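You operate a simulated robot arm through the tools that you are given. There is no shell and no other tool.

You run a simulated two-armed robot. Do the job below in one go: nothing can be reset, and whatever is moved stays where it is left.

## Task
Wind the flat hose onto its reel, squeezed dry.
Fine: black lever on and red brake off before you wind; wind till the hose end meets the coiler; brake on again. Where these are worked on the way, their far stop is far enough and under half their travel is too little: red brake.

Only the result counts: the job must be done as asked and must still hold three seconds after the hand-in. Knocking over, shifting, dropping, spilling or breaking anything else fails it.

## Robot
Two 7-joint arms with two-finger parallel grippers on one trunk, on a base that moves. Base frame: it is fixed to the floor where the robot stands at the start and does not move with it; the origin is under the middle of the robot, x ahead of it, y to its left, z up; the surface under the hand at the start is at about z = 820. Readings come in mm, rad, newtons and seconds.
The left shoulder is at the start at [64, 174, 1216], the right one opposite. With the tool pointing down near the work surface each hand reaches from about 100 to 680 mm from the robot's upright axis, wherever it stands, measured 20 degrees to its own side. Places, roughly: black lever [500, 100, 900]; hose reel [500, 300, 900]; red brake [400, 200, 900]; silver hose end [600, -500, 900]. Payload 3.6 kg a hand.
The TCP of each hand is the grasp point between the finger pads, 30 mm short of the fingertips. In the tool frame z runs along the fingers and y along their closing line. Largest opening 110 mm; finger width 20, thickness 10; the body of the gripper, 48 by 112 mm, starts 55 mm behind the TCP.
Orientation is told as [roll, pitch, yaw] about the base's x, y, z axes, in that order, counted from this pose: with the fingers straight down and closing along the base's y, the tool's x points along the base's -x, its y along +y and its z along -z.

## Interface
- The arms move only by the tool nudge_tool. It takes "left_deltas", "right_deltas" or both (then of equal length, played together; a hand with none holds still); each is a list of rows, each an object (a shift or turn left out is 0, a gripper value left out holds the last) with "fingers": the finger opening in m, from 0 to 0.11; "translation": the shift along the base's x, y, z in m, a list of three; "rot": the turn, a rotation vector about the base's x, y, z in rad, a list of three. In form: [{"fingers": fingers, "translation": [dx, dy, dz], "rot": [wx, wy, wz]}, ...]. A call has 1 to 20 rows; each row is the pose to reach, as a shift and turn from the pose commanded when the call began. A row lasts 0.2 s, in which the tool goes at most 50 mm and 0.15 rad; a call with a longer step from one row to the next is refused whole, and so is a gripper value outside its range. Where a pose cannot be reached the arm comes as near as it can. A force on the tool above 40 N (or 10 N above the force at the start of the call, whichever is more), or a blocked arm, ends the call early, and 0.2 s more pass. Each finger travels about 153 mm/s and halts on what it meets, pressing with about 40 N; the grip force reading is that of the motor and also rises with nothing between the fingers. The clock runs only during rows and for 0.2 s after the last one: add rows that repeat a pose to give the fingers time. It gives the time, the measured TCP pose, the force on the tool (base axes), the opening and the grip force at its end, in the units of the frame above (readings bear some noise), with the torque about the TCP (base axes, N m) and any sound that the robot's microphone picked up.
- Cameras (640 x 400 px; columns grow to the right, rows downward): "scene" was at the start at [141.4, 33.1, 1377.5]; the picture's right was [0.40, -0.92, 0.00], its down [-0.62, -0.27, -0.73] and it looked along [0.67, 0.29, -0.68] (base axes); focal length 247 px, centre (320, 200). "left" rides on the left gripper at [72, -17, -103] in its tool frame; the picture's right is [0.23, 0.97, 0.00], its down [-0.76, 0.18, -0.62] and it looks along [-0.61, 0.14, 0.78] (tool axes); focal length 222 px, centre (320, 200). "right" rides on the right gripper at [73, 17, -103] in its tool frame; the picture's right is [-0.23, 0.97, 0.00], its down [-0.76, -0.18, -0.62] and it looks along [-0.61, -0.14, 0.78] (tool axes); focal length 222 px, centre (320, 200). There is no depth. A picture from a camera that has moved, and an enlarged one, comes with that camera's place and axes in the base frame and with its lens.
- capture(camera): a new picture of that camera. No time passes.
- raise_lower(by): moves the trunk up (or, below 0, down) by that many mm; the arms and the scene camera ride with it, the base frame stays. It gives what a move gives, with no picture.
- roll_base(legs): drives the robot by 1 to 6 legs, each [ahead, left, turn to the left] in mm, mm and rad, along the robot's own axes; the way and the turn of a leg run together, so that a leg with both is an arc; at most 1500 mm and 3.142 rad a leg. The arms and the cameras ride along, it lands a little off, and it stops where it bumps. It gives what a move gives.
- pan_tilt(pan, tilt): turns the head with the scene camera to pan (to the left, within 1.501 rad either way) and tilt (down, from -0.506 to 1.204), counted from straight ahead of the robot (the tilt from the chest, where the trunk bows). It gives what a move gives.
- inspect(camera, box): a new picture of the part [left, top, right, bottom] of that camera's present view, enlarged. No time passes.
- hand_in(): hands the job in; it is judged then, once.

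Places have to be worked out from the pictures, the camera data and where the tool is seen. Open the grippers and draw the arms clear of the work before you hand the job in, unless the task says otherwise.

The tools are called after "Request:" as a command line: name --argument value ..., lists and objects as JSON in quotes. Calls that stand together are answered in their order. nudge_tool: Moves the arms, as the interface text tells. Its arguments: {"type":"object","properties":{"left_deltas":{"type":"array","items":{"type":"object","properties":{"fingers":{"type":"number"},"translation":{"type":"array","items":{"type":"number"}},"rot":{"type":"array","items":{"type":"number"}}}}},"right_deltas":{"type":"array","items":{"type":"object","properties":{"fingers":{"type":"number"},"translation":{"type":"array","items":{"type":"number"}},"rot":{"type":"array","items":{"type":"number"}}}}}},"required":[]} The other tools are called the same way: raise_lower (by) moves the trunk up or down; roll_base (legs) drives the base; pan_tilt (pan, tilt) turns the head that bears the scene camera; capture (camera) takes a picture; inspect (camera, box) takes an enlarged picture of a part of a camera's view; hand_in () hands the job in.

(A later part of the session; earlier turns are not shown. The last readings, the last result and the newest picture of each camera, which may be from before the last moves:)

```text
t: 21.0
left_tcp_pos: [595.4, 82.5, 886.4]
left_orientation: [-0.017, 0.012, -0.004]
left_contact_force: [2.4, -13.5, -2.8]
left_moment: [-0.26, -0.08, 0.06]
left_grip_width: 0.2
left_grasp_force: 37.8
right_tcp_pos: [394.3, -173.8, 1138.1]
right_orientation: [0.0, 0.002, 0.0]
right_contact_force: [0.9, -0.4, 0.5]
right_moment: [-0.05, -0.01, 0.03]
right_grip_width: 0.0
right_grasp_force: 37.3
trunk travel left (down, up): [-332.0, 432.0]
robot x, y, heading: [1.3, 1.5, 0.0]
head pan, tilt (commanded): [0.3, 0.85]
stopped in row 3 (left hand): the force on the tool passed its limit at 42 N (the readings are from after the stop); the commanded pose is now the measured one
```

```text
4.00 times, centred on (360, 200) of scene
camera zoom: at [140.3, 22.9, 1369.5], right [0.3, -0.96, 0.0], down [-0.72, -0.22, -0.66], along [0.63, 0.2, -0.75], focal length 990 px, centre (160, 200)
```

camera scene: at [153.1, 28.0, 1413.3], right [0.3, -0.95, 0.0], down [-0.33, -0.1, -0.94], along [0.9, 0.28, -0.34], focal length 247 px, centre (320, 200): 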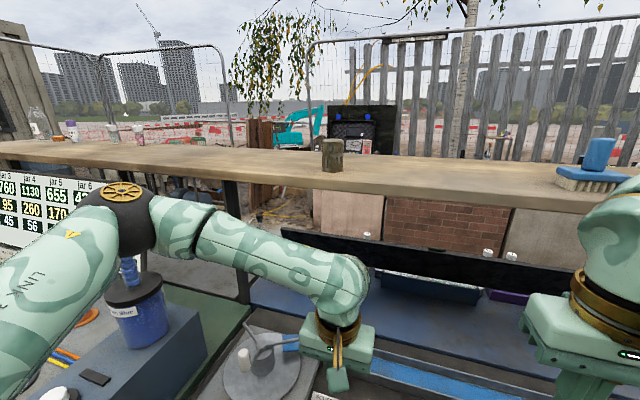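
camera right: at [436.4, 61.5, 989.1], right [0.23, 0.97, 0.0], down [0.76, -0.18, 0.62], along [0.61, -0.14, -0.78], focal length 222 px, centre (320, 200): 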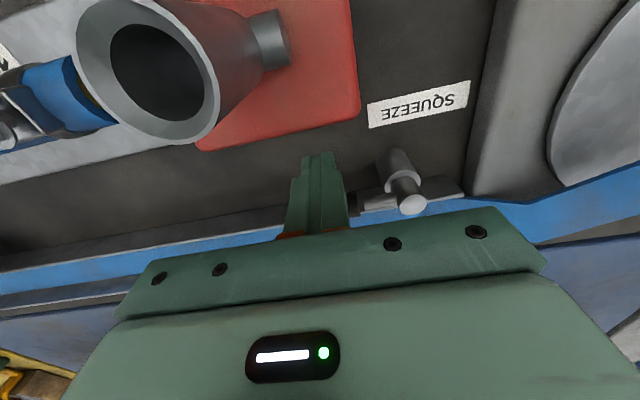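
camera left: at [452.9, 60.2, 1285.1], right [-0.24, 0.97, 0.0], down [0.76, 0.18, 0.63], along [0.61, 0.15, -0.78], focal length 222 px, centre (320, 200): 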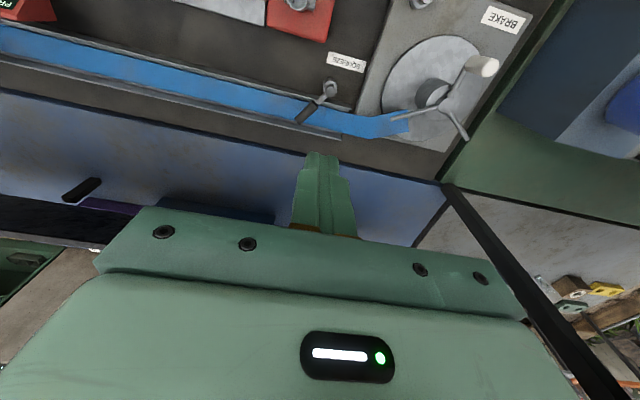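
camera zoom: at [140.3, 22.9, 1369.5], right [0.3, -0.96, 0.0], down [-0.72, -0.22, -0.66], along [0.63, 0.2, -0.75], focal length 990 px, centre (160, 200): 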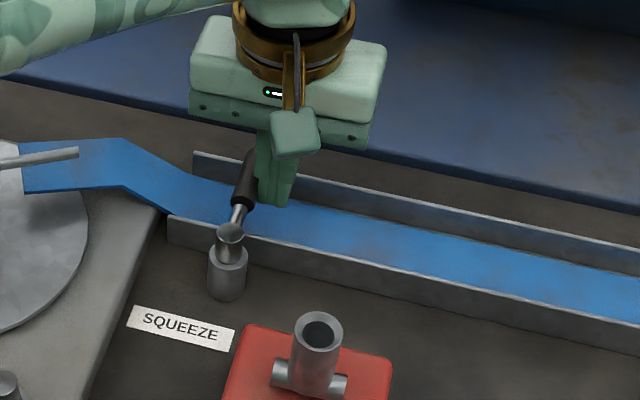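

The squeeze lever is rigidly at its far stop, straight across the hose. I retreat the left hand low under the shelf and move it to above the brake, on its +y side.

Request:
nudge_tool --left_deltas '[{"translation": [-0.02, -0.035, 0]}, {"translation": [-0.04, -0.045, 0.03]}, {"translation": [-0.075, -0.035, 0.055]}, {"translation": [-0.11, -0.01, 0.075]}, {"translation": [-0.145, 0.02, 0.09]}, {"translation": [-0.175, 0.05, 0.1]}, {"translation": [-0.205, 0.085, 0.11]}, {"translation": [-0.23, 0.12, 0.11]}, {"translation": [-0.25, 0.155, 0.11]}, {"translation": [-0.25, 0.155, 0.11]}]'

Request:
capture --camera "left"

Request:
inspect --camera "scene" --box '[200, 150, 440, 300]'

```text
t: 23.2
left_tcp_pos: [346.1, 242.1, 995.5]
left_orientation: [-0.006, 0.009, -0.001]
left_contact_force: [-1.0, -0.5, 0.4]
left_moment: [0.0, -0.02, -0.04]
left_grip_width: 0.0
left_grasp_force: 37.5
right_tcp_pos: [393.3, -172.1, 1136.5]
right_orientation: [0.001, 0.001, 0.001]
right_contact_force: [0.3, -0.2, -0.8]
right_moment: [0.01, 0.01, 0.03]
right_grip_width: 0.0
right_grasp_force: 38.1
trunk travel left (down, up): [-332.0, 432.0]
robot x, y, heading: [-0.0, -0.3, 0.001]
head pan, tilt (commanded): [0.3, 0.85]
```

```text
taken
camera left: at [274.9, 225.9, 1099.9], right [-0.23, 0.97, -0.01], down [0.77, 0.18, 0.61], along [0.6, 0.13, -0.79], focal length 222 px, centre (320, 200)
```

left: 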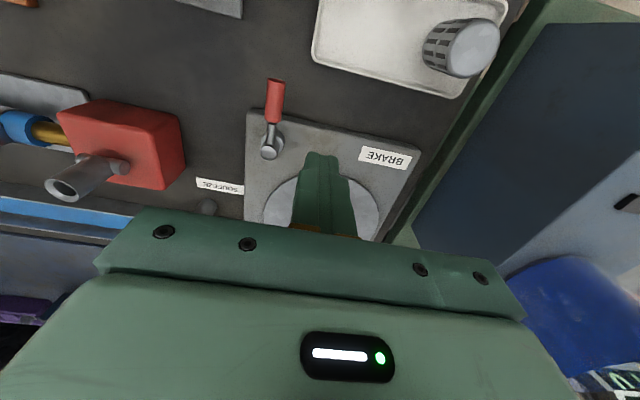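

```text
2.67 times, centred on (320, 225) of scene
camera zoom: at [139.9, 22.0, 1369.4], right [0.3, -0.95, 0.0], down [-0.72, -0.22, -0.66], along [0.63, 0.2, -0.75], focal length 660 px, centre (320, 133)
```

zoom: 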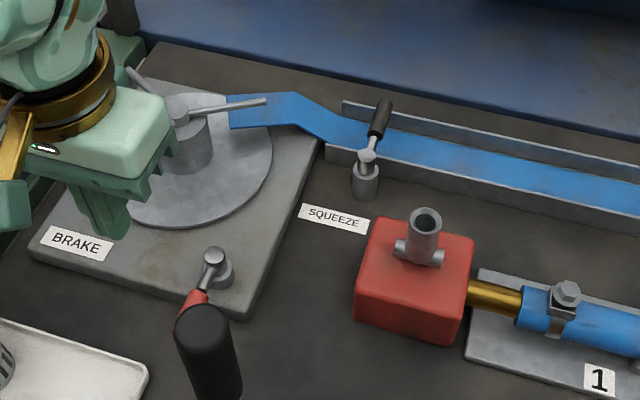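

Brake pivot confirmed at ≈[392, 193, 880], handle along −x to x≈321. I'll lower the closed fingers on its +y side and push gently toward −y to test the direction.

Request:
nudge_tool --left_deltas '[{"translation": [0, 0, -0.045]}, {"translation": [0, 0, -0.085]}, {"translation": [0, 0, -0.105]}, {"translation": [0, -0.015, -0.105]}, {"translation": [0, -0.022, -0.105]}, {"translation": [0, -0.027, -0.105]}, {"translation": [0, -0.031, -0.105]}, {"translation": [0, -0.035, -0.105]}, {"translation": [0, -0.039, -0.105]}]'

Request:
capture --camera "left"

Request:
inspect --camera "scene" --box '[200, 170, 400, 295]'

```text
t: 25.2
left_tcp_pos: [343.8, 211.0, 891.2]
left_orientation: [0.005, 0.005, 0.005]
left_contact_force: [-4.8, 21.7, 10.1]
left_moment: [0.31, 0.11, -0.03]
left_grip_width: 0.2
left_grasp_force: 37.3
right_tcp_pos: [393.2, -169.2, 1138.3]
right_orientation: [0.0, -0.002, 0.005]
right_contact_force: [0.2, 0.3, -0.4]
right_moment: [0.03, 0.01, 0.0]
right_grip_width: 0.0
right_grasp_force: 38.1
trunk travel left (down, up): [-332.0, 432.0]
robot x, y, heading: [-1.2, 2.7, 0.007]
head pan, tilt (commanded): [0.3, 0.85]
stopped in row 9 (left hand): the force on the tool passed its limit at 44 N (the readings are from after the stop); the commanded pose is now the measured one
```

```text
taken
camera left: at [271.4, 193.8, 994.0], right [-0.23, 0.97, 0.01], down [0.76, 0.18, 0.62], along [0.6, 0.15, -0.78], focal length 222 px, centre (320, 200)
```

left: 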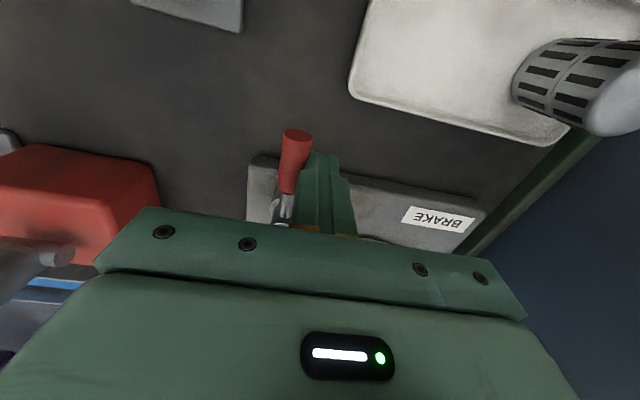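

```text
3.20 times, centred on (300, 232) of scene
camera zoom: at [137.9, 24.9, 1369.7], right [0.3, -0.95, 0.0], down [-0.72, -0.23, -0.66], along [0.63, 0.2, -0.75], focal length 792 px, centre (384, 96)
```

zoom: 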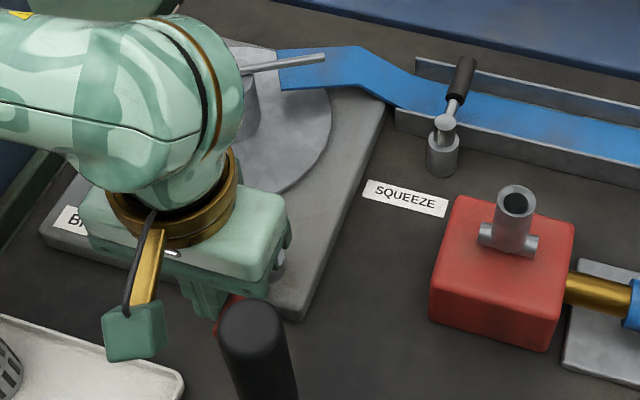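

Toward −y the brake is rigid (its "on" stop), so it releases toward +y. To avoid the tall lever near the hand camera, I'll open the fingers and straddle the handle from above, so the −y finger can push it to +y.

Request:
nudge_tool --left_deltas '[{"translation": [0, 0.012, 0]}, {"translation": [0, 0.012, 0.04]}, {"fingers": 0.07, "translation": [0.002, 0.008, 0.065]}, {"translation": [0.002, 0.003, 0.065]}, {"translation": [0.002, 0.001, 0.065]}, {"translation": [0.002, 0.001, 0.03]}, {"translation": [0.002, 0.001, 0.0]}, {"translation": [0.002, 0.001, 0.0]}]'

Request:
capture --camera "left"

Request:
inspect --camera "scene" --box '[200, 170, 400, 295]'

```text
t: 27.0
left_tcp_pos: [346.7, 211.9, 893.5]
left_orientation: [0.0, 0.006, 0.003]
left_contact_force: [0.7, -0.6, -0.2]
left_moment: [0.02, -0.01, 0.03]
left_grip_width: 69.8
left_grasp_force: 0.1
right_tcp_pos: [393.3, -171.5, 1137.2]
right_orientation: [-0.001, 0.0, 0.004]
right_contact_force: [-0.8, -0.5, 0.6]
right_moment: [0.01, -0.03, 0.0]
right_grip_width: 0.0
right_grasp_force: 38.0
trunk travel left (down, up): [-332.0, 432.0]
robot x, y, heading: [-3.6, -0.2, 0.001]
head pan, tilt (commanded): [0.3, 0.85]
```

```text
taken
camera left: at [274.5, 193.9, 996.5], right [-0.23, 0.97, 0.0], down [0.77, 0.18, 0.62], along [0.6, 0.14, -0.79], focal length 222 px, centre (320, 200)
```

left: 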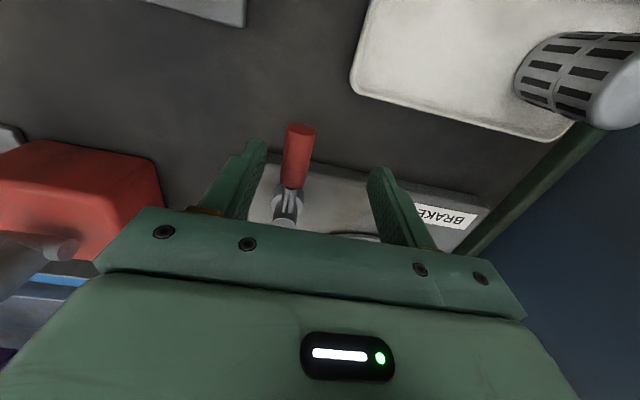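

```text
3.20 times, centred on (300, 232) of scene
camera zoom: at [139.1, 23.7, 1369.6], right [0.3, -0.95, 0.0], down [-0.72, -0.22, -0.66], along [0.63, 0.2, -0.75], focal length 792 px, centre (384, 96)
```

zoom: 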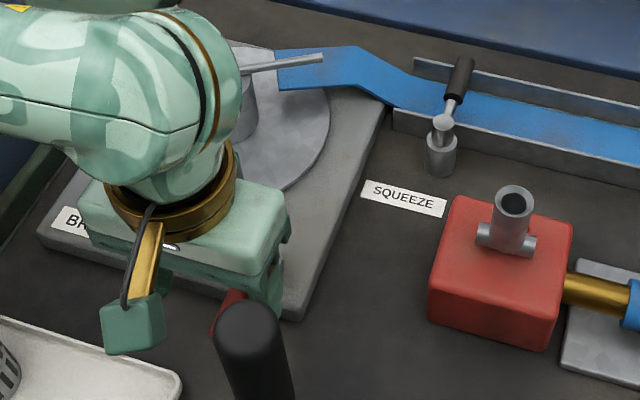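

The fingers straddle the red handle cleanly. Now I sweep the −y finger along the arc toward +y to release the brake.

Request:
nudge_tool --left_deltas '[{"translation": [0, 0.0075, 0]}, {"translation": [-0.001, 0.0125, 0]}, {"translation": [-0.002, 0.0175, 0]}, {"translation": [-0.003, 0.0226, 0]}, {"translation": [-0.003, 0.0275, 0]}, {"translation": [-0.0026, 0.0322, 0]}, {"translation": [-0.0015, 0.0365, 0]}, {"translation": [0.0, 0.041, 0]}, {"translation": [0.002, 0.0455, 0]}, {"translation": [0.005, 0.0504, 0]}, {"translation": [0.008, 0.0545, 0]}, {"translation": [0.0117, 0.0582, 0]}, {"translation": [0.015, 0.061, 0]}, {"translation": [0.0186, 0.0635, 0]}]'

Request:
capture --camera "left"

Request:
inspect --camera "scene" --box '[200, 170, 400, 295]'

```text
t: 30.0
left_tcp_pos: [365.7, 273.6, 891.0]
left_orientation: [0.002, 0.006, 0.004]
left_contact_force: [-0.5, -1.7, -0.7]
left_moment: [-0.02, 0.02, -0.02]
left_grip_width: 70.4
left_grasp_force: 0.5
right_tcp_pos: [393.8, -171.0, 1137.6]
right_orientation: [-0.001, -0.001, 0.005]
right_contact_force: [0.2, 0.0, 0.4]
right_moment: [0.0, 0.01, 0.01]
right_grip_width: 0.1
right_grasp_force: 37.5
trunk travel left (down, up): [-332.0, 432.0]
robot x, y, heading: [-1.1, -3.2, 0.003]
head pan, tilt (commanded): [0.3, 0.85]
```

```text
taken
camera left: at [293.4, 256.3, 994.4], right [-0.23, 0.97, 0.0], down [0.76, 0.18, 0.62], along [0.6, 0.14, -0.79], focal length 222 px, centre (320, 200)
```

left: 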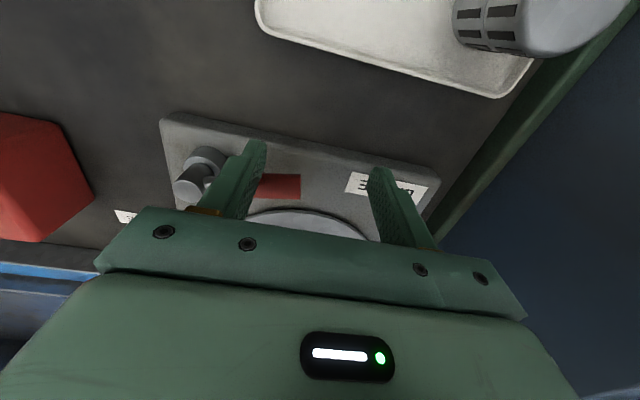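

```text
3.20 times, centred on (300, 232) of scene
camera zoom: at [139.0, 23.8, 1369.5], right [0.3, -0.95, 0.0], down [-0.72, -0.22, -0.66], along [0.63, 0.2, -0.75], focal length 792 px, centre (384, 96)
```

zoom: 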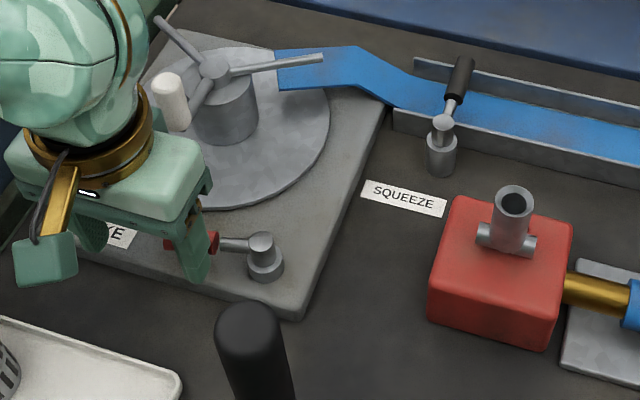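

The brake handle swings freely and now points nearly +y. I continue the arc in small steps until it meets its stop.

Request:
nudge_tool --left_deltas '[{"translation": [0.004, 0.002, 0]}, {"translation": [0.0077, 0.004, 0]}, {"translation": [0.012, 0.0055, 0]}, {"translation": [0.016, 0.0066, 0]}, {"translation": [0.02, 0.0072, 0]}, {"translation": [0.0245, 0.0077, 0]}]'

Request:
inspect --camera "scene" --box '[200, 170, 400, 295]'

```text
t: 31.2
left_tcp_pos: [375.7, 277.8, 888.9]
left_orientation: [-0.005, 0.024, -0.009]
left_contact_force: [-21.8, -0.4, 8.2]
left_moment: [-0.51, 0.27, -0.81]
left_grip_width: 69.9
left_grasp_force: 0.0
right_tcp_pos: [391.5, -169.1, 1138.4]
right_orientation: [-0.002, 0.001, 0.006]
right_contact_force: [-0.4, -1.2, 0.2]
right_moment: [-0.02, 0.05, -0.02]
right_grip_width: 0.1
right_grasp_force: 37.8
trunk travel left (down, up): [-332.0, 432.0]
robot x, y, heading: [-1.0, -1.7, 0.013]
head pan, tilt (commanded): [0.3, 0.85]
stopped in row 5 (left hand): the force on the tool passed its limit at 44 N (the readings are from after the stop); the commanded pose is now the measured one
```

```text
3.20 times, centred on (300, 232) of scene
camera zoom: at [136.7, 23.9, 1369.8], right [0.3, -0.95, 0.0], down [-0.72, -0.23, -0.66], along [0.63, 0.2, -0.75], focal length 792 px, centre (384, 96)
```

zoom: 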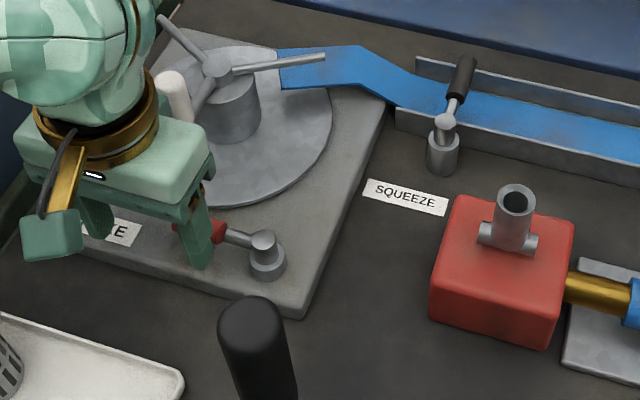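

The brake has hit its far stop at about 90° of travel, so it is off. I back the finger away, rise clear, close the fingers and take a view of the crank.

Request:
nudge_tool --left_deltas '[{"translation": [-0.012, 0.0, 0.0]}, {"translation": [-0.012, 0.01, 0.04]}, {"translation": [-0.008, 0.025, 0.08]}, {"fingers": 0.0, "translation": [0.0, 0.04, 0.115]}, {"translation": [0.005, 0.05, 0.14]}, {"translation": [0.005, 0.05, 0.14]}, {"translation": [0.005, 0.05, 0.14]}]'

Request:
capture --camera "left"

Request:
inspect --camera "scene" --box '[200, 150, 400, 275]'

Request:
capture --camera "right"

```text
t: 32.8
left_tcp_pos: [384.9, 331.3, 1029.1]
left_orientation: [0.0, 0.018, -0.003]
left_contact_force: [0.4, 0.3, 0.2]
left_moment: [0.0, -0.01, -0.02]
left_grip_width: 0.0
left_grasp_force: 38.0
right_tcp_pos: [393.5, -168.5, 1137.0]
right_orientation: [0.002, 0.0, 0.005]
right_contact_force: [-0.4, -0.5, -0.2]
right_moment: [-0.04, 0.0, 0.0]
right_grip_width: 0.0
right_grasp_force: 37.7
trunk travel left (down, up): [-332.0, 432.0]
robot x, y, heading: [-2.1, 0.9, 0.004]
head pan, tilt (commanded): [0.3, 0.85]
```

```text
taken
camera left: at [313.9, 314.6, 1132.8], right [-0.22, 0.97, 0.0], down [0.77, 0.18, 0.61], along [0.59, 0.14, -0.79], focal length 222 px, centre (320, 200)
```

left: 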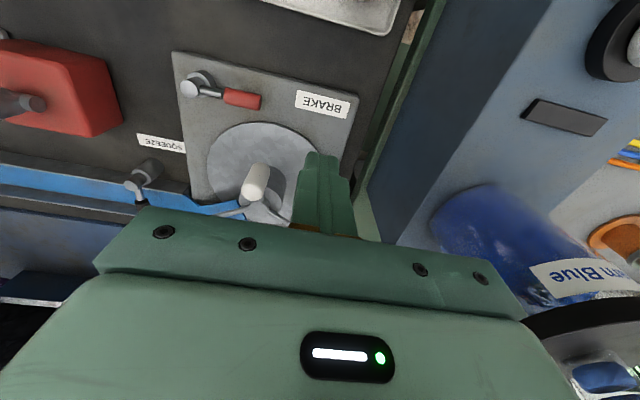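

```text
3.20 times, centred on (300, 212) of scene
camera zoom: at [138.3, 23.9, 1369.5], right [0.3, -0.95, 0.0], down [-0.72, -0.23, -0.66], along [0.63, 0.2, -0.75], focal length 792 px, centre (384, 160)
```

zoom: 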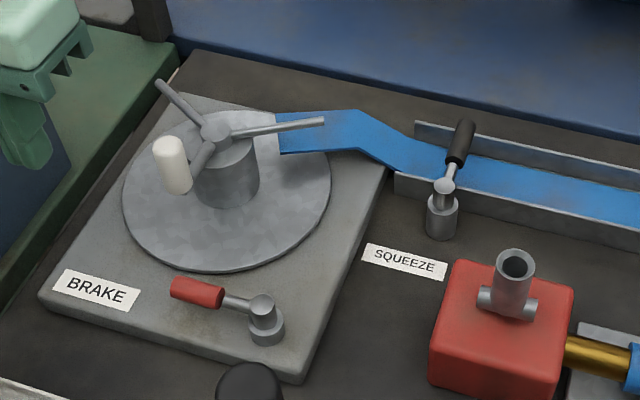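

```text
taken
camera right: at [320.6, -154.0, 1240.8], right [0.22, 0.98, 0.0], down [0.76, -0.17, 0.62], along [0.61, -0.14, -0.78], focal length 222 px, centre (320, 200)
```

right: 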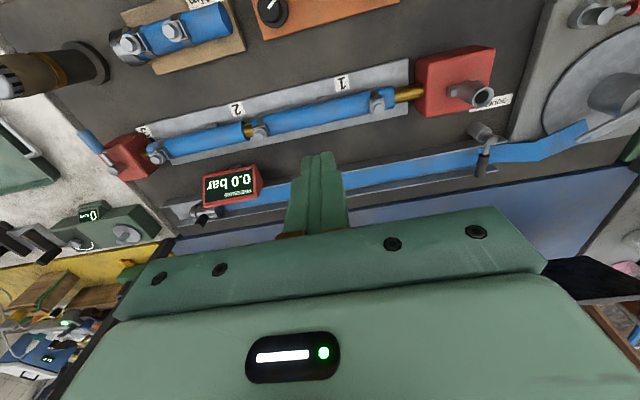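

Both levers look right: squeeze across the hose, brake at +y. The crank hub is about [511, 280], handle about [444, 278] at radius ≈66 mm, z≈921–971. I'll bring the closed fingers down behind the handle (for counter-clockwise winding) at about [455, 315, 960].

Request:
nudge_tool --left_deltas '[{"translation": [0.035, -0.008, 0.0], "rot": [0, -0.017, 0.003]}, {"translation": [0.07, -0.016, 0.0], "rot": [0, -0.017, 0.003]}, {"translation": [0.07, -0.016, -0.035], "rot": [0, -0.017, 0.003]}, {"translation": [0.07, -0.016, -0.069], "rot": [0, -0.017, 0.003]}, {"translation": [0.07, -0.016, -0.069], "rot": [0, -0.017, 0.003]}]'

Request:
inspect --camera "scene" --box '[200, 150, 400, 275]'

Request:
inspect --camera "left" --box '[160, 60, 440, 235]'

```text
t: 34.0
left_tcp_pos: [451.9, 314.0, 962.5]
left_orientation: [0.0, 0.001, -0.001]
left_contact_force: [0.2, -0.5, 0.1]
left_moment: [0.02, 0.02, 0.0]
left_grip_width: 0.0
left_grasp_force: 38.2
right_tcp_pos: [393.1, -170.2, 1137.7]
right_orientation: [0.0, -0.002, 0.006]
right_contact_force: [0.5, 0.1, -0.3]
right_moment: [0.0, 0.03, -0.01]
right_grip_width: 0.0
right_grasp_force: 37.5
trunk travel left (down, up): [-332.0, 432.0]
robot x, y, heading: [1.3, -1.2, 0.008]
head pan, tilt (commanded): [0.3, 0.85]
```

```text
3.20 times, centred on (300, 212) of scene
camera zoom: at [138.1, 23.9, 1369.6], right [0.3, -0.95, 0.0], down [-0.72, -0.23, -0.66], along [0.63, 0.2, -0.75], focal length 792 px, centre (384, 160)
```

zoom: 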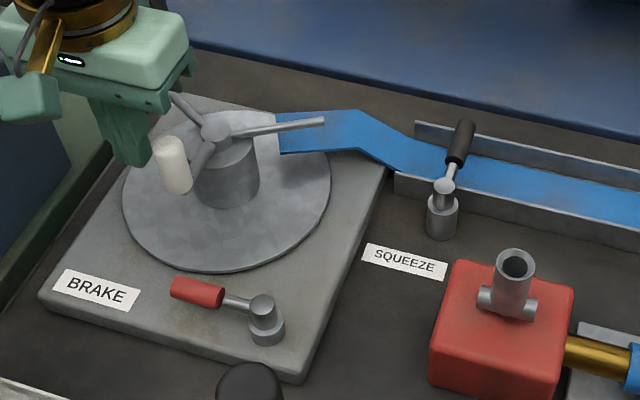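

```text
2.29 times, centred on (300, 148) of left
camera zoom: at [379.6, 298.2, 1063.3], right [-0.23, 0.97, 0.0], down [0.76, 0.18, 0.62], along [0.61, 0.14, -0.78], focal length 508 px, centre (366, 320)
```

zoom: 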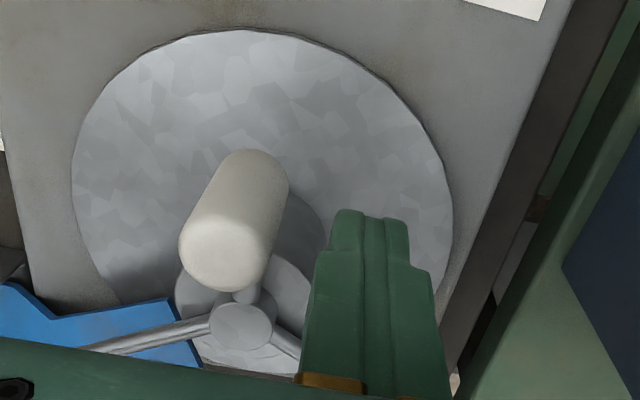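

Fingers sit just behind the handle. I do a first partial push of about 50° counter-clockwise to check the hose responds and how heavy the crank is.

Request:
nudge_tool --left_deltas '[{"translation": [-0.0035, -0.0085, 0]}, {"translation": [-0.0051, -0.017, 0]}, {"translation": [-0.0065, -0.0275, 0]}, {"translation": [-0.0069, -0.0376, 0]}, {"translation": [-0.005, -0.0478, 0]}, {"translation": [-0.0022, -0.0577, 0]}, {"translation": [0.0026, -0.067, 0]}, {"translation": [0.0084, -0.0754, 0]}]'

Request:
inspect --camera "scene" --box '[200, 150, 400, 275]'

Request:
capture --camera "right"

```text
t: 34.7
left_tcp_pos: [446.4, 303.9, 960.1]
left_orientation: [0.021, -0.002, 0.013]
left_contact_force: [-5.4, 22.7, 2.0]
left_moment: [-0.09, 0.03, -0.13]
left_grip_width: 0.1
left_grasp_force: 37.9
right_tcp_pos: [393.6, -166.9, 1137.8]
right_orientation: [0.001, 0.0, 0.01]
right_contact_force: [0.0, -0.3, -1.1]
right_moment: [0.01, 0.01, -0.02]
right_grip_width: 0.0
right_grasp_force: 38.3
trunk travel left (down, up): [-332.0, 432.0]
robot x, y, heading: [-0.5, 2.8, 0.01]
head pan, tilt (commanded): [0.3, 0.85]
stopped in row 3 (left hand): the force on the tool passed its limit at 44 N (the readings are from after the stop); the commanded pose is now the measured one
```

```text
3.20 times, centred on (300, 212) of scene
camera zoom: at [137.9, 25.7, 1369.5], right [0.31, -0.95, 0.0], down [-0.72, -0.23, -0.66], along [0.63, 0.2, -0.75], focal length 792 px, centre (384, 160)
```

zoom: 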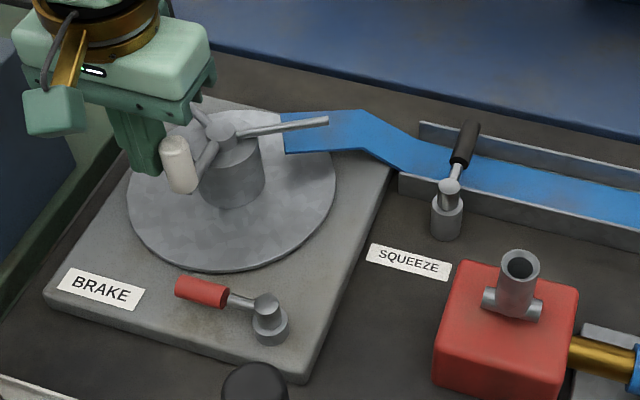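

```text
taken
camera right: at [321.3, -151.5, 1240.8], right [0.22, 0.98, 0.0], down [0.76, -0.17, 0.62], along [0.61, -0.14, -0.78], focal length 222 px, centre (320, 200)
```

right: 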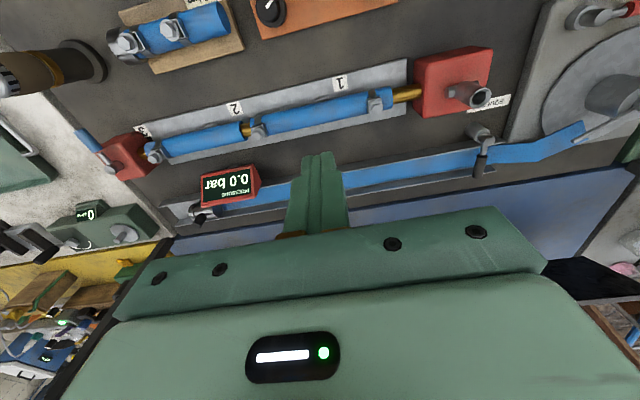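

The crank didn't yield at 44 N counter-clockwise, so either it turns the other way or is just stiff. I'll lift over the handle and test clockwise gently in small steps.

Request:
nudge_tool --left_deltas '[{"translation": [0, 0.008, 0], "rot": [-0.02, 0.002, -0.013]}, {"translation": [0, 0.012, 0.04], "rot": [-0.02, 0.002, -0.013]}, {"translation": [0, -0.02, 0.058], "rot": [-0.02, 0.002, -0.013]}, {"translation": [0, -0.065, 0.058], "rot": [-0.02, 0.002, -0.013]}, {"translation": [0, -0.065, 0.02], "rot": [-0.02, 0.002, -0.013]}, {"translation": [0, -0.065, 0.0], "rot": [-0.02, 0.002, -0.013]}, {"translation": [0, -0.058, 0.0], "rot": [-0.02, 0.002, -0.013]}, {"translation": [0, -0.052, 0.0], "rot": [-0.02, 0.002, -0.013]}, {"translation": [0, -0.048, 0.0], "rot": [-0.02, 0.002, -0.013]}, {"translation": [0, -0.045, 0.0], "rot": [-0.02, 0.002, -0.013]}, {"translation": [0, -0.042, 0.0], "rot": [-0.02, 0.002, -0.013]}, {"translation": [0, -0.039, 0.0], "rot": [-0.02, 0.002, -0.013]}]'

Request:
inspect --camera "scene" --box '[200, 150, 400, 275]'

Request:
inspect --camera "left" --box '[160, 60, 440, 235]'

```text
t: 37.3
left_tcp_pos: [445.9, 259.5, 959.7]
left_orientation: [-0.009, 0.001, -0.005]
left_contact_force: [-0.2, -0.5, -0.2]
left_moment: [0.0, -0.02, 0.0]
left_grip_width: 0.2
left_grasp_force: 37.7
right_tcp_pos: [393.1, -168.0, 1136.0]
right_orientation: [0.001, 0.0, 0.009]
right_contact_force: [-0.2, -0.2, 0.2]
right_moment: [0.01, 0.0, 0.0]
right_grip_width: 0.0
right_grasp_force: 37.5
trunk travel left (down, up): [-332.0, 432.0]
robot x, y, heading: [-2.5, 4.6, 0.009]
head pan, tilt (commanded): [0.3, 0.85]
```

```text
3.20 times, centred on (300, 212) of scene
camera zoom: at [138.4, 25.0, 1369.5], right [0.3, -0.95, 0.0], down [-0.72, -0.23, -0.66], along [0.63, 0.2, -0.75], focal length 792 px, centre (384, 160)
```

zoom: 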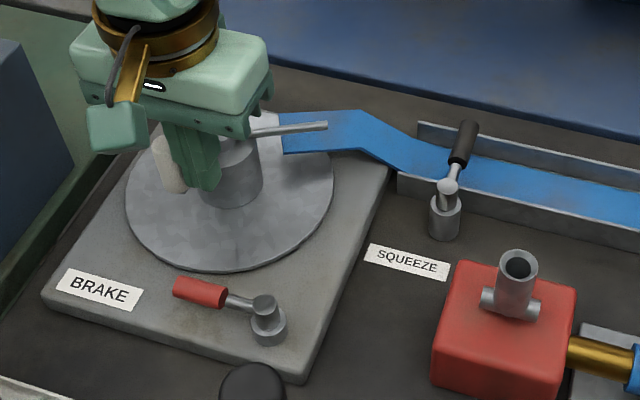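

```text
2.29 times, centred on (300, 148) of left
camera zoom: at [373.9, 243.6, 1063.3], right [-0.22, 0.97, -0.01], down [0.76, 0.18, 0.62], along [0.61, 0.13, -0.78], focal length 508 px, centre (366, 320)
```

zoom: 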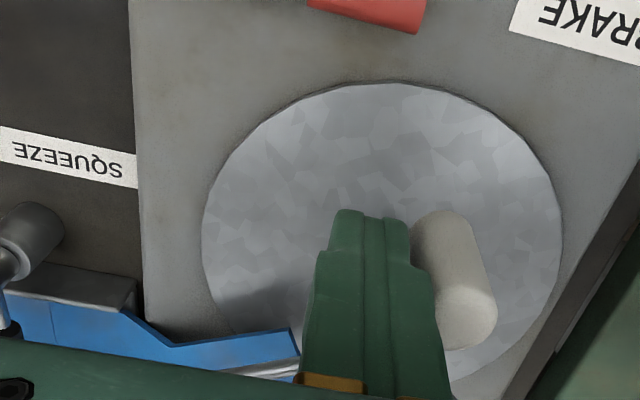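

No contact force yet; the fingers are just at the handle's −y side. I continue with small +y steps.

Request:
nudge_tool --left_deltas '[{"translation": [0, 0.003, 0.0]}, {"translation": [0, 0.006, 0.0]}, {"translation": [0, 0.009, 0.0]}, {"translation": [0, 0.012, 0.0]}, {"translation": [0, 0.015, 0.0]}]'

Request:
inspect --camera "scene" --box '[200, 150, 400, 275]'

```text
t: 38.5
left_tcp_pos: [446.9, 274.6, 960.2]
left_orientation: [-0.008, 0.0, -0.005]
left_contact_force: [-0.2, -0.9, -1.0]
left_moment: [0.0, 0.0, 0.06]
left_grip_width: 0.0
left_grasp_force: 38.1
right_tcp_pos: [394.1, -169.0, 1138.1]
right_orientation: [0.002, 0.0, 0.009]
right_contact_force: [-0.5, 0.5, -0.5]
right_moment: [0.04, -0.01, -0.02]
right_grip_width: 0.2
right_grasp_force: 38.0
trunk travel left (down, up): [-332.0, 432.0]
robot x, y, heading: [1.6, 1.4, 0.008]
head pan, tilt (commanded): [0.3, 0.85]
```

```text
3.20 times, centred on (300, 212) of scene
camera zoom: at [138.4, 25.0, 1369.5], right [0.3, -0.95, 0.0], down [-0.72, -0.23, -0.66], along [0.63, 0.2, -0.75], focal length 792 px, centre (384, 160)
```

zoom: 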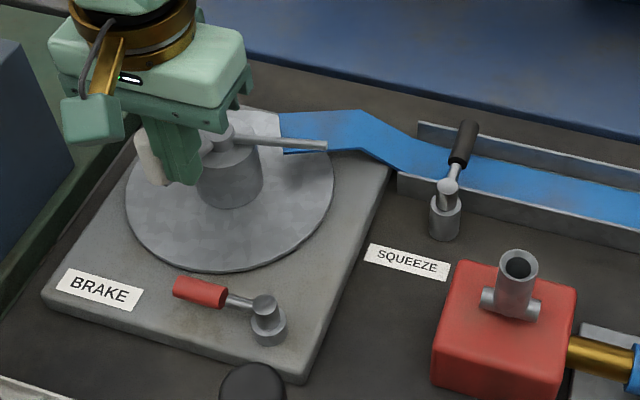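

It turns freely clockwise (the spoke moved with no force). I'll push on another ~100° clockwise along the crank circle and check whether the hose end draws toward the reel.

Request:
nudge_tool --left_deltas '[{"translation": [-0.00175, 0.01155, 0]}, {"translation": [0.001, 0.0215, 0]}, {"translation": [0.00325, 0.0316, 0]}, {"translation": [0.0082, 0.0407, 0]}, {"translation": [0.0142, 0.0491, 0]}, {"translation": [0.0218, 0.0561, 0]}, {"translation": [0.03, 0.0624, 0]}, {"translation": [0.0395, 0.0667, 0]}, {"translation": [0.04915, 0.0701, 0]}, {"translation": [0.0595, 0.0712, 0]}, {"translation": [0.06975, 0.07155, 0]}]'

Request:
capture --camera "scene"

Request:
capture --camera "right"

Request:
inspect --camera "scene" --box '[200, 150, 400, 275]'

```text
t: 40.9
left_tcp_pos: [517.5, 345.8, 961.1]
left_orientation: [-0.008, -0.001, -0.005]
left_contact_force: [-0.8, 0.3, -0.8]
left_moment: [-0.01, 0.01, 0.04]
left_grip_width: 0.0
left_grasp_force: 37.8
right_tcp_pos: [392.9, -168.8, 1136.0]
right_orientation: [0.0, 0.002, 0.008]
right_contact_force: [-0.2, -0.8, 0.4]
right_moment: [-0.06, 0.01, 0.03]
right_grip_width: 0.1
right_grasp_force: 37.6
trunk travel left (down, up): [-332.0, 432.0]
robot x, y, heading: [-3.8, 0.9, 0.006]
head pan, tilt (commanded): [0.3, 0.85]
```

```text
taken
camera scene: at [138.6, 25.0, 1369.5], right [0.3, -0.95, 0.0], down [-0.72, -0.23, -0.66], along [0.63, 0.2, -0.75], focal length 247 px, centre (320, 200)
```

scene: 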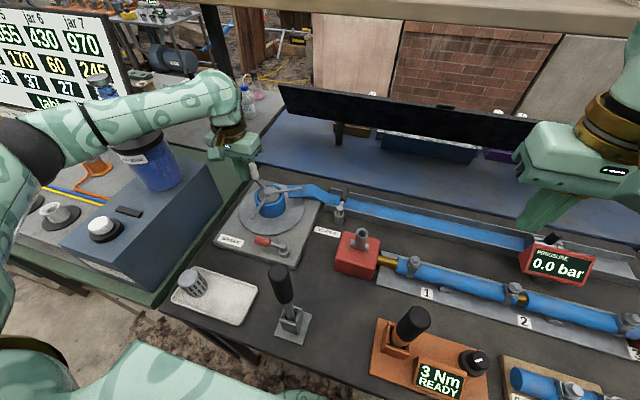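

```text
taken
camera right: at [321.5, -152.3, 1240.7], right [0.22, 0.98, 0.0], down [0.76, -0.17, 0.62], along [0.61, -0.14, -0.78], focal length 222 px, centre (320, 200)
```

right: 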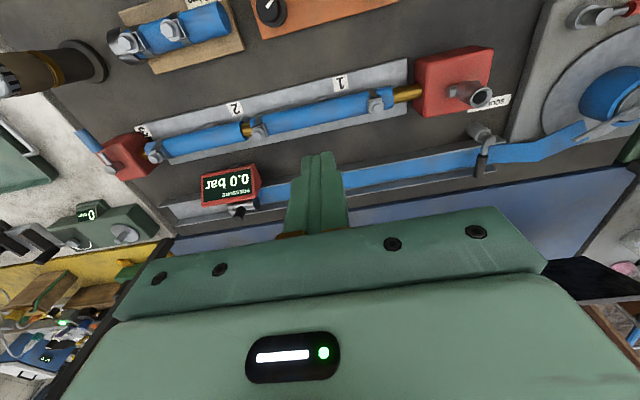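

```text
3.20 times, centred on (300, 212) of scene
camera zoom: at [138.6, 25.0, 1369.5], right [0.3, -0.95, 0.0], down [-0.72, -0.23, -0.66], along [0.63, 0.2, -0.75], focal length 792 px, centre (384, 160)
```

zoom: 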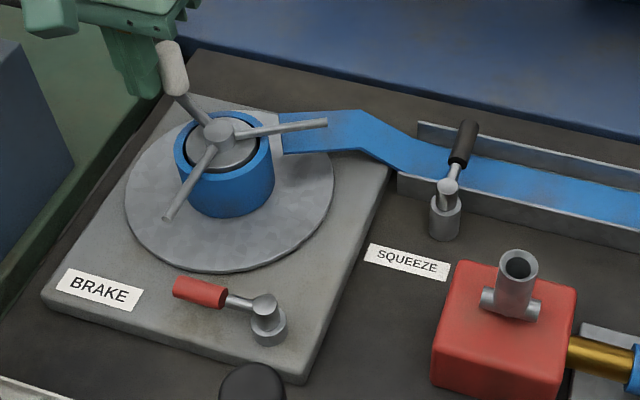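

Clockwise is the winding direction: the hose is coiling onto the drum and the silver end has moved in behind the PRESSURE display. I continue winding half a turn and check.

Request:
nudge_tool --left_deltas '[{"translation": [0.02004, -0.005, 0]}, {"translation": [0.03755, -0.01594, 0]}, {"translation": [0.05082, -0.03176, 0]}, {"translation": [0.05856, -0.0509, 0]}, {"translation": [0.06, -0.0715, 0]}, {"translation": [0.055, -0.09154, 0]}, {"translation": [0.04406, -0.10905, 0]}, {"translation": [0.02824, -0.12232, 0]}, {"translation": [0.0091, -0.13006, 0]}, {"translation": [-0.0115, -0.1315, 0]}]'

Request:
capture --camera "scene"

Request:
inspect --camera "scene" --box '[200, 150, 400, 275]'

Request:
inspect --camera "right" --box '[150, 100, 550, 350]'

```text
t: 43.1
left_tcp_pos: [503.3, 214.3, 962.0]
left_orientation: [-0.009, 0.0, -0.005]
left_contact_force: [0.3, 0.3, 0.7]
left_moment: [-0.02, 0.01, 0.03]
left_grip_width: 0.0
left_grasp_force: 37.3
right_tcp_pos: [393.4, -168.6, 1137.6]
right_orientation: [0.0, -0.001, 0.007]
right_contact_force: [0.6, -0.4, 0.9]
right_moment: [0.01, -0.05, -0.02]
right_grip_width: 0.0
right_grasp_force: 37.3
trunk travel left (down, up): [-332.0, 432.0]
robot x, y, heading: [-1.3, -1.7, 0.01]
head pan, tilt (commanded): [0.3, 0.85]
```

```text
taken
camera scene: at [137.9, 25.3, 1369.6], right [0.3, -0.95, 0.0], down [-0.72, -0.23, -0.66], along [0.63, 0.2, -0.75], focal length 247 px, centre (320, 200)
```

scene: 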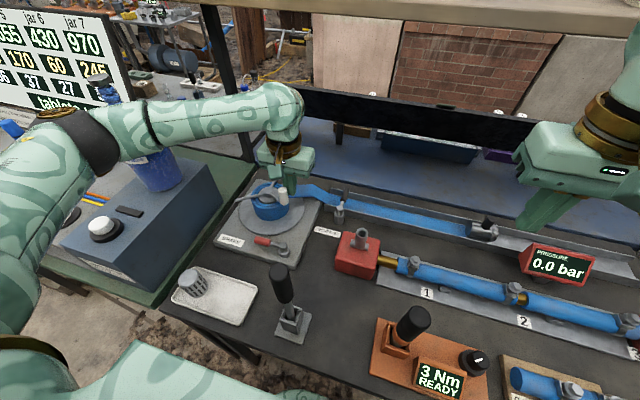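

```text
3.20 times, centred on (300, 212) of scene
camera zoom: at [137.9, 25.3, 1369.6], right [0.3, -0.95, 0.0], down [-0.72, -0.23, -0.66], along [0.63, 0.2, -0.75], focal length 792 px, centre (384, 160)
```

zoom: 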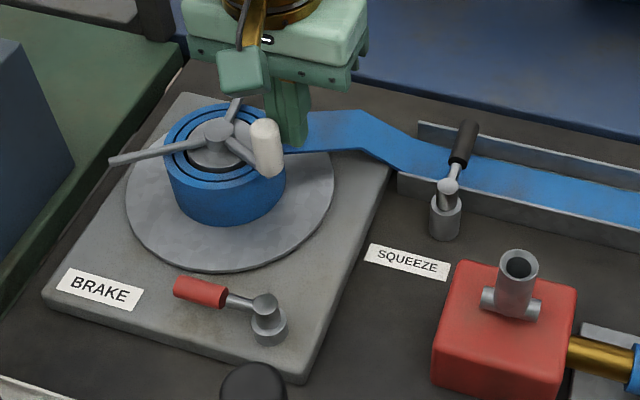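

```text
1.60 times, centred on (350, 225) of right
camera zoom: at [320.8, -152.1, 1241.0], right [0.22, 0.98, 0.0], down [0.76, -0.17, 0.62], along [0.61, -0.14, -0.78], focal length 355 px, centre (272, 160)
```

zoom: 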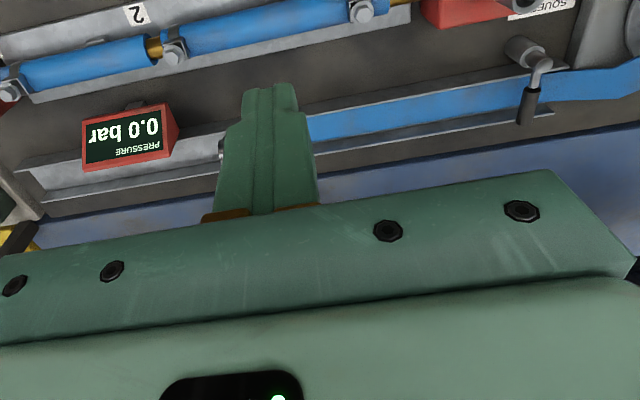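

About 235 mm of hose is in and the silver end is now near y≈−265. I wind another half turn.

Request:
nudge_tool --left_deltas '[{"translation": [-0.02004, 0.005, 0]}, {"translation": [-0.03755, 0.01594, 0]}, {"translation": [-0.05082, 0.03176, 0]}, {"translation": [-0.05856, 0.0509, 0]}, {"translation": [-0.06, 0.0715, 0]}, {"translation": [-0.055, 0.09154, 0]}, {"translation": [-0.04406, 0.10905, 0]}, {"translation": [-0.02824, 0.12232, 0]}, {"translation": [-0.0091, 0.13006, 0]}, {"translation": [0.0115, 0.1315, 0]}]'

Request:
capture --camera "scene"

Request:
inspect --camera "scene" --box '[220, 150, 460, 300]'

```text
t: 45.3
left_tcp_pos: [517.3, 345.4, 960.7]
left_orientation: [-0.009, 0.001, -0.005]
left_contact_force: [-0.2, 0.5, -0.5]
left_moment: [0.01, 0.01, 0.0]
left_grip_width: 0.0
left_grasp_force: 37.4
right_tcp_pos: [392.7, -169.0, 1136.0]
right_orientation: [0.0, 0.002, 0.011]
right_contact_force: [0.3, 0.8, -0.3]
right_moment: [-0.03, 0.03, -0.01]
right_grip_width: 0.0
right_grasp_force: 38.0
trunk travel left (down, up): [-332.0, 432.0]
robot x, y, heading: [-1.3, 2.6, 0.012]
head pan, tilt (commanded): [0.3, 0.85]
```

```text
taken
camera scene: at [138.9, 24.8, 1369.4], right [0.3, -0.95, 0.0], down [-0.72, -0.23, -0.66], along [0.63, 0.2, -0.75], focal length 247 px, centre (320, 200)
```

scene: 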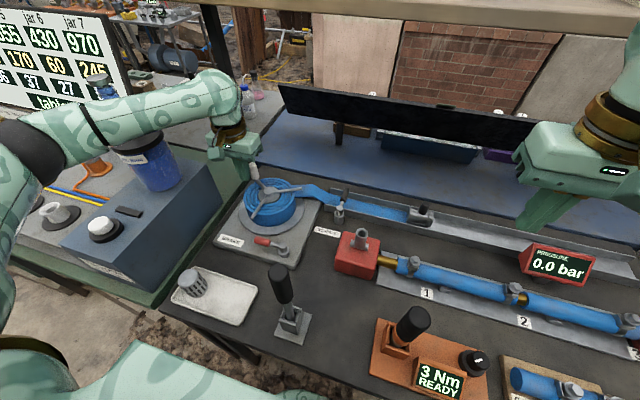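

```text
2.67 times, centred on (340, 225) of scene
camera zoom: at [138.9, 24.8, 1369.4], right [0.3, -0.95, 0.0], down [-0.72, -0.23, -0.66], along [0.63, 0.2, -0.75], focal length 660 px, centre (267, 133)
```

zoom: 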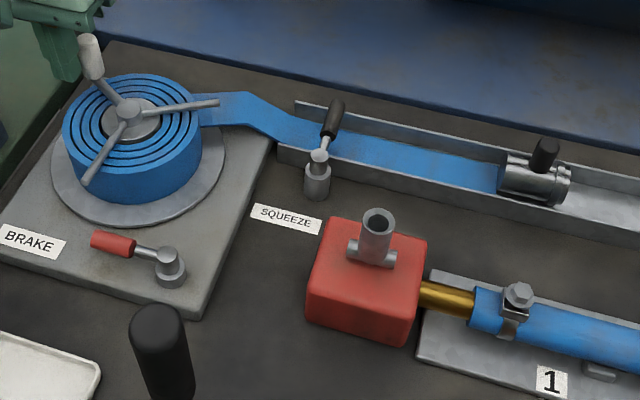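

The silver coupling is now at about y≈−75 and the coil is growing. I continue more carefully in quarter turns.

Request:
nudge_tool --left_deltas '[{"translation": [0.0103, -0.0013, 0]}, {"translation": [0.02004, -0.005, 0]}, {"translation": [0.0292, -0.0098, 0]}, {"translation": [0.03755, -0.01594, 0]}, {"translation": [0.0447, -0.0234, 0]}, {"translation": [0.05082, -0.03176, 0]}, {"translation": [0.0552, -0.041, 0]}, {"translation": [0.05856, -0.0509, 0]}, {"translation": [0.0599, -0.0611, 0]}, {"translation": [0.06, -0.0715, 0]}]'

Request:
inspect --camera "scene" --box '[220, 150, 460, 300]'

Request:
inspect --camera "right" --box '[300, 60, 640, 272]'

```text
t: 47.5
left_tcp_pos: [576.6, 275.1, 959.2]
left_orientation: [-0.009, 0.0, -0.005]
left_contact_force: [0.0, -0.6, -0.1]
left_moment: [-0.05, -0.01, 0.02]
left_grip_width: 0.0
left_grasp_force: 38.1
right_tcp_pos: [393.3, -167.2, 1136.0]
right_orientation: [-0.001, 0.001, 0.009]
right_contact_force: [-0.2, -0.4, -0.1]
right_moment: [-0.02, 0.0, -0.01]
right_grip_width: 0.0
right_grasp_force: 37.7
trunk travel left (down, up): [-332.0, 432.0]
robot x, y, heading: [0.2, 1.3, 0.005]
head pan, tilt (commanded): [0.3, 0.85]
```

```text
2.67 times, centred on (340, 225) of scene
camera zoom: at [138.5, 24.8, 1369.5], right [0.3, -0.95, 0.0], down [-0.72, -0.23, -0.66], along [0.63, 0.2, -0.75], focal length 660 px, centre (267, 133)
```

zoom: 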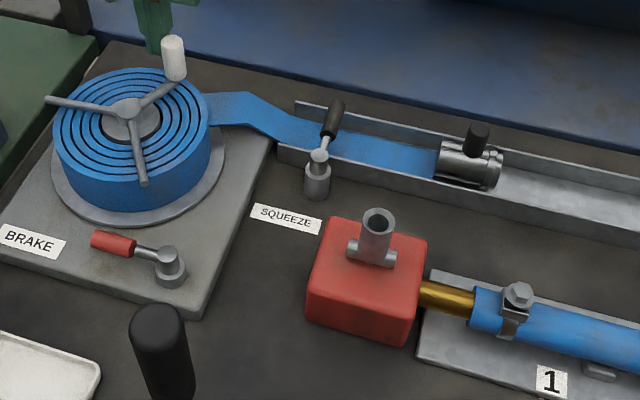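

```text
1.88 times, centred on (470, 166) of right
camera zoom: at [321.3, -152.5, 1240.8], right [0.22, 0.98, 0.0], down [0.76, -0.17, 0.62], along [0.61, -0.14, -0.78], focal length 418 px, centre (38, 264)
```

zoom: 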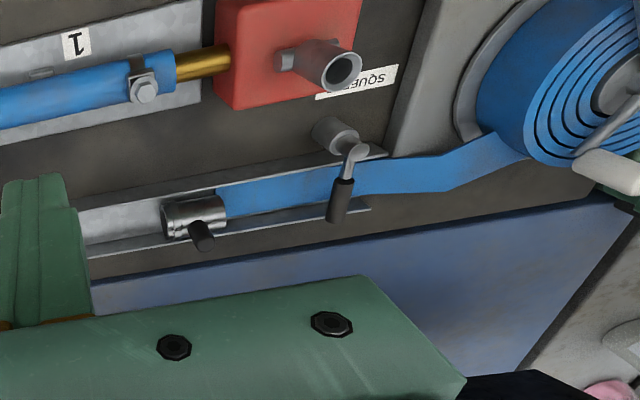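

The coupling's front is at about y≈−10, still approaching the squeeze lever at y≈96. Another slow quarter turn, watching the force.

Request:
nudge_tool --left_deltas '[{"translation": [-0.0017, -0.0102, 0]}, {"translation": [-0.005, -0.02, 0]}, {"translation": [-0.0098, -0.0292, 0]}, {"translation": [-0.0159, -0.0376, 0]}, {"translation": [-0.0233, -0.0448, 0]}, {"translation": [-0.0318, -0.0508, 0]}]'

Request:
inspect --camera "scene" --box '[220, 150, 460, 300]'

Request:
inspect --camera "right" --box '[300, 60, 640, 272]'

```text
t: 48.9
left_tcp_pos: [545.9, 225.5, 962.3]
left_orientation: [-0.008, 0.001, -0.005]
left_contact_force: [0.4, 0.1, 0.7]
left_moment: [-0.02, -0.01, 0.02]
left_grip_width: 0.1
left_grasp_force: 37.4
right_tcp_pos: [394.2, -167.2, 1137.4]
right_orientation: [0.0, -0.001, 0.008]
right_contact_force: [0.1, -0.4, 1.0]
right_moment: [-0.02, -0.01, 0.0]
right_grip_width: 0.2
right_grasp_force: 37.7
trunk travel left (down, up): [-332.0, 432.0]
robot x, y, heading: [-6.1, 1.4, 0.011]
head pan, tilt (commanded): [0.3, 0.85]
```

```text
2.67 times, centred on (340, 225) of scene
camera zoom: at [138.3, 25.0, 1369.5], right [0.3, -0.95, 0.0], down [-0.72, -0.23, -0.66], along [0.63, 0.2, -0.75], focal length 660 px, centre (267, 133)
```

zoom: 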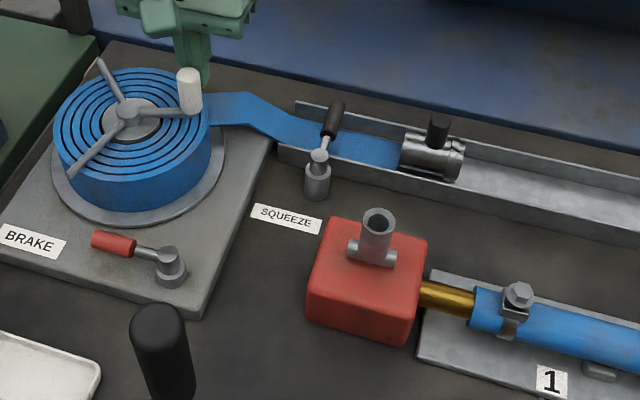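

```text
1.88 times, centred on (470, 166) of right
camera zoom: at [321.2, -152.3, 1240.9], right [0.22, 0.98, 0.0], down [0.76, -0.17, 0.62], along [0.61, -0.14, -0.78], focal length 418 px, centre (38, 264)
```

zoom: 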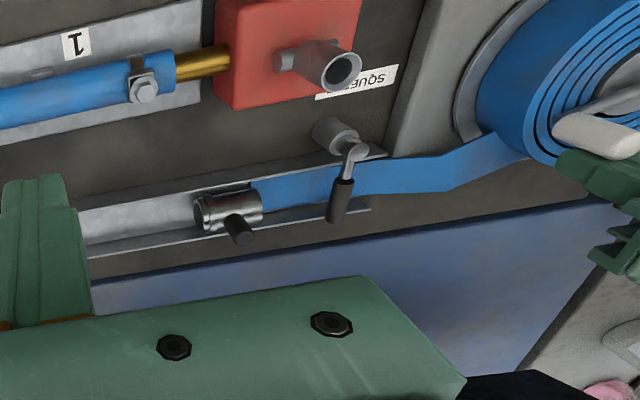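

No resistance; coupling front is about 60–70 mm short of the squeeze lever. I go on in smaller increments.

Request:
nudge_tool --left_deltas '[{"translation": [-0.0093, -0.0046, 0]}, {"translation": [-0.0191, -0.0077, 0]}, {"translation": [-0.0294, -0.0093, 0]}, {"translation": [-0.0397, -0.0092, 0]}]'

Request:
inspect --camera "scene" --box '[280, 160, 440, 260]'

Request:
inspect --camera "right" --box '[380, 80, 580, 205]'

```text
t: 49.9
left_tcp_pos: [505.9, 215.3, 960.0]
left_orientation: [-0.01, 0.0, -0.006]
left_contact_force: [-0.2, -0.5, -0.3]
left_moment: [-0.01, 0.0, 0.0]
left_grip_width: 0.0
left_grasp_force: 37.7
right_tcp_pos: [393.3, -167.2, 1137.2]
right_orientation: [0.002, -0.001, 0.01]
right_contact_force: [-0.7, -0.1, 0.4]
right_moment: [0.01, -0.04, 0.03]
right_grip_width: 0.2
right_grasp_force: 38.0
trunk travel left (down, up): [-332.0, 432.0]
robot x, y, heading: [-2.6, -0.9, 0.01]
head pan, tilt (commanded): [0.3, 0.85]
```

```text
4.00 times, centred on (360, 210) of scene
camera zoom: at [138.2, 25.2, 1369.5], right [0.3, -0.95, 0.0], down [-0.72, -0.23, -0.66], along [0.63, 0.2, -0.75], focal length 990 px, centre (160, 160)
```

zoom: 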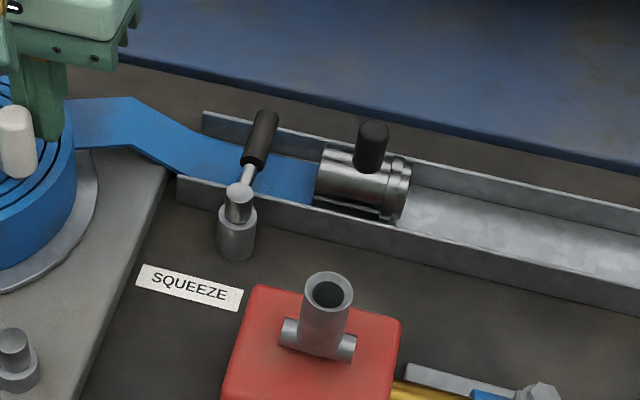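

```text
3.20 times, centred on (480, 142) of right
camera zoom: at [321.1, -152.1, 1240.9], right [0.22, 0.98, 0.0], down [0.76, -0.17, 0.62], along [0.61, -0.14, -0.78], focal length 711 px, centre (-192, 384)
```

zoom: 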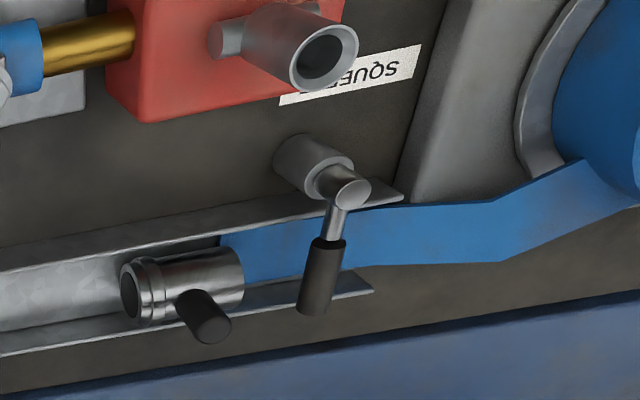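

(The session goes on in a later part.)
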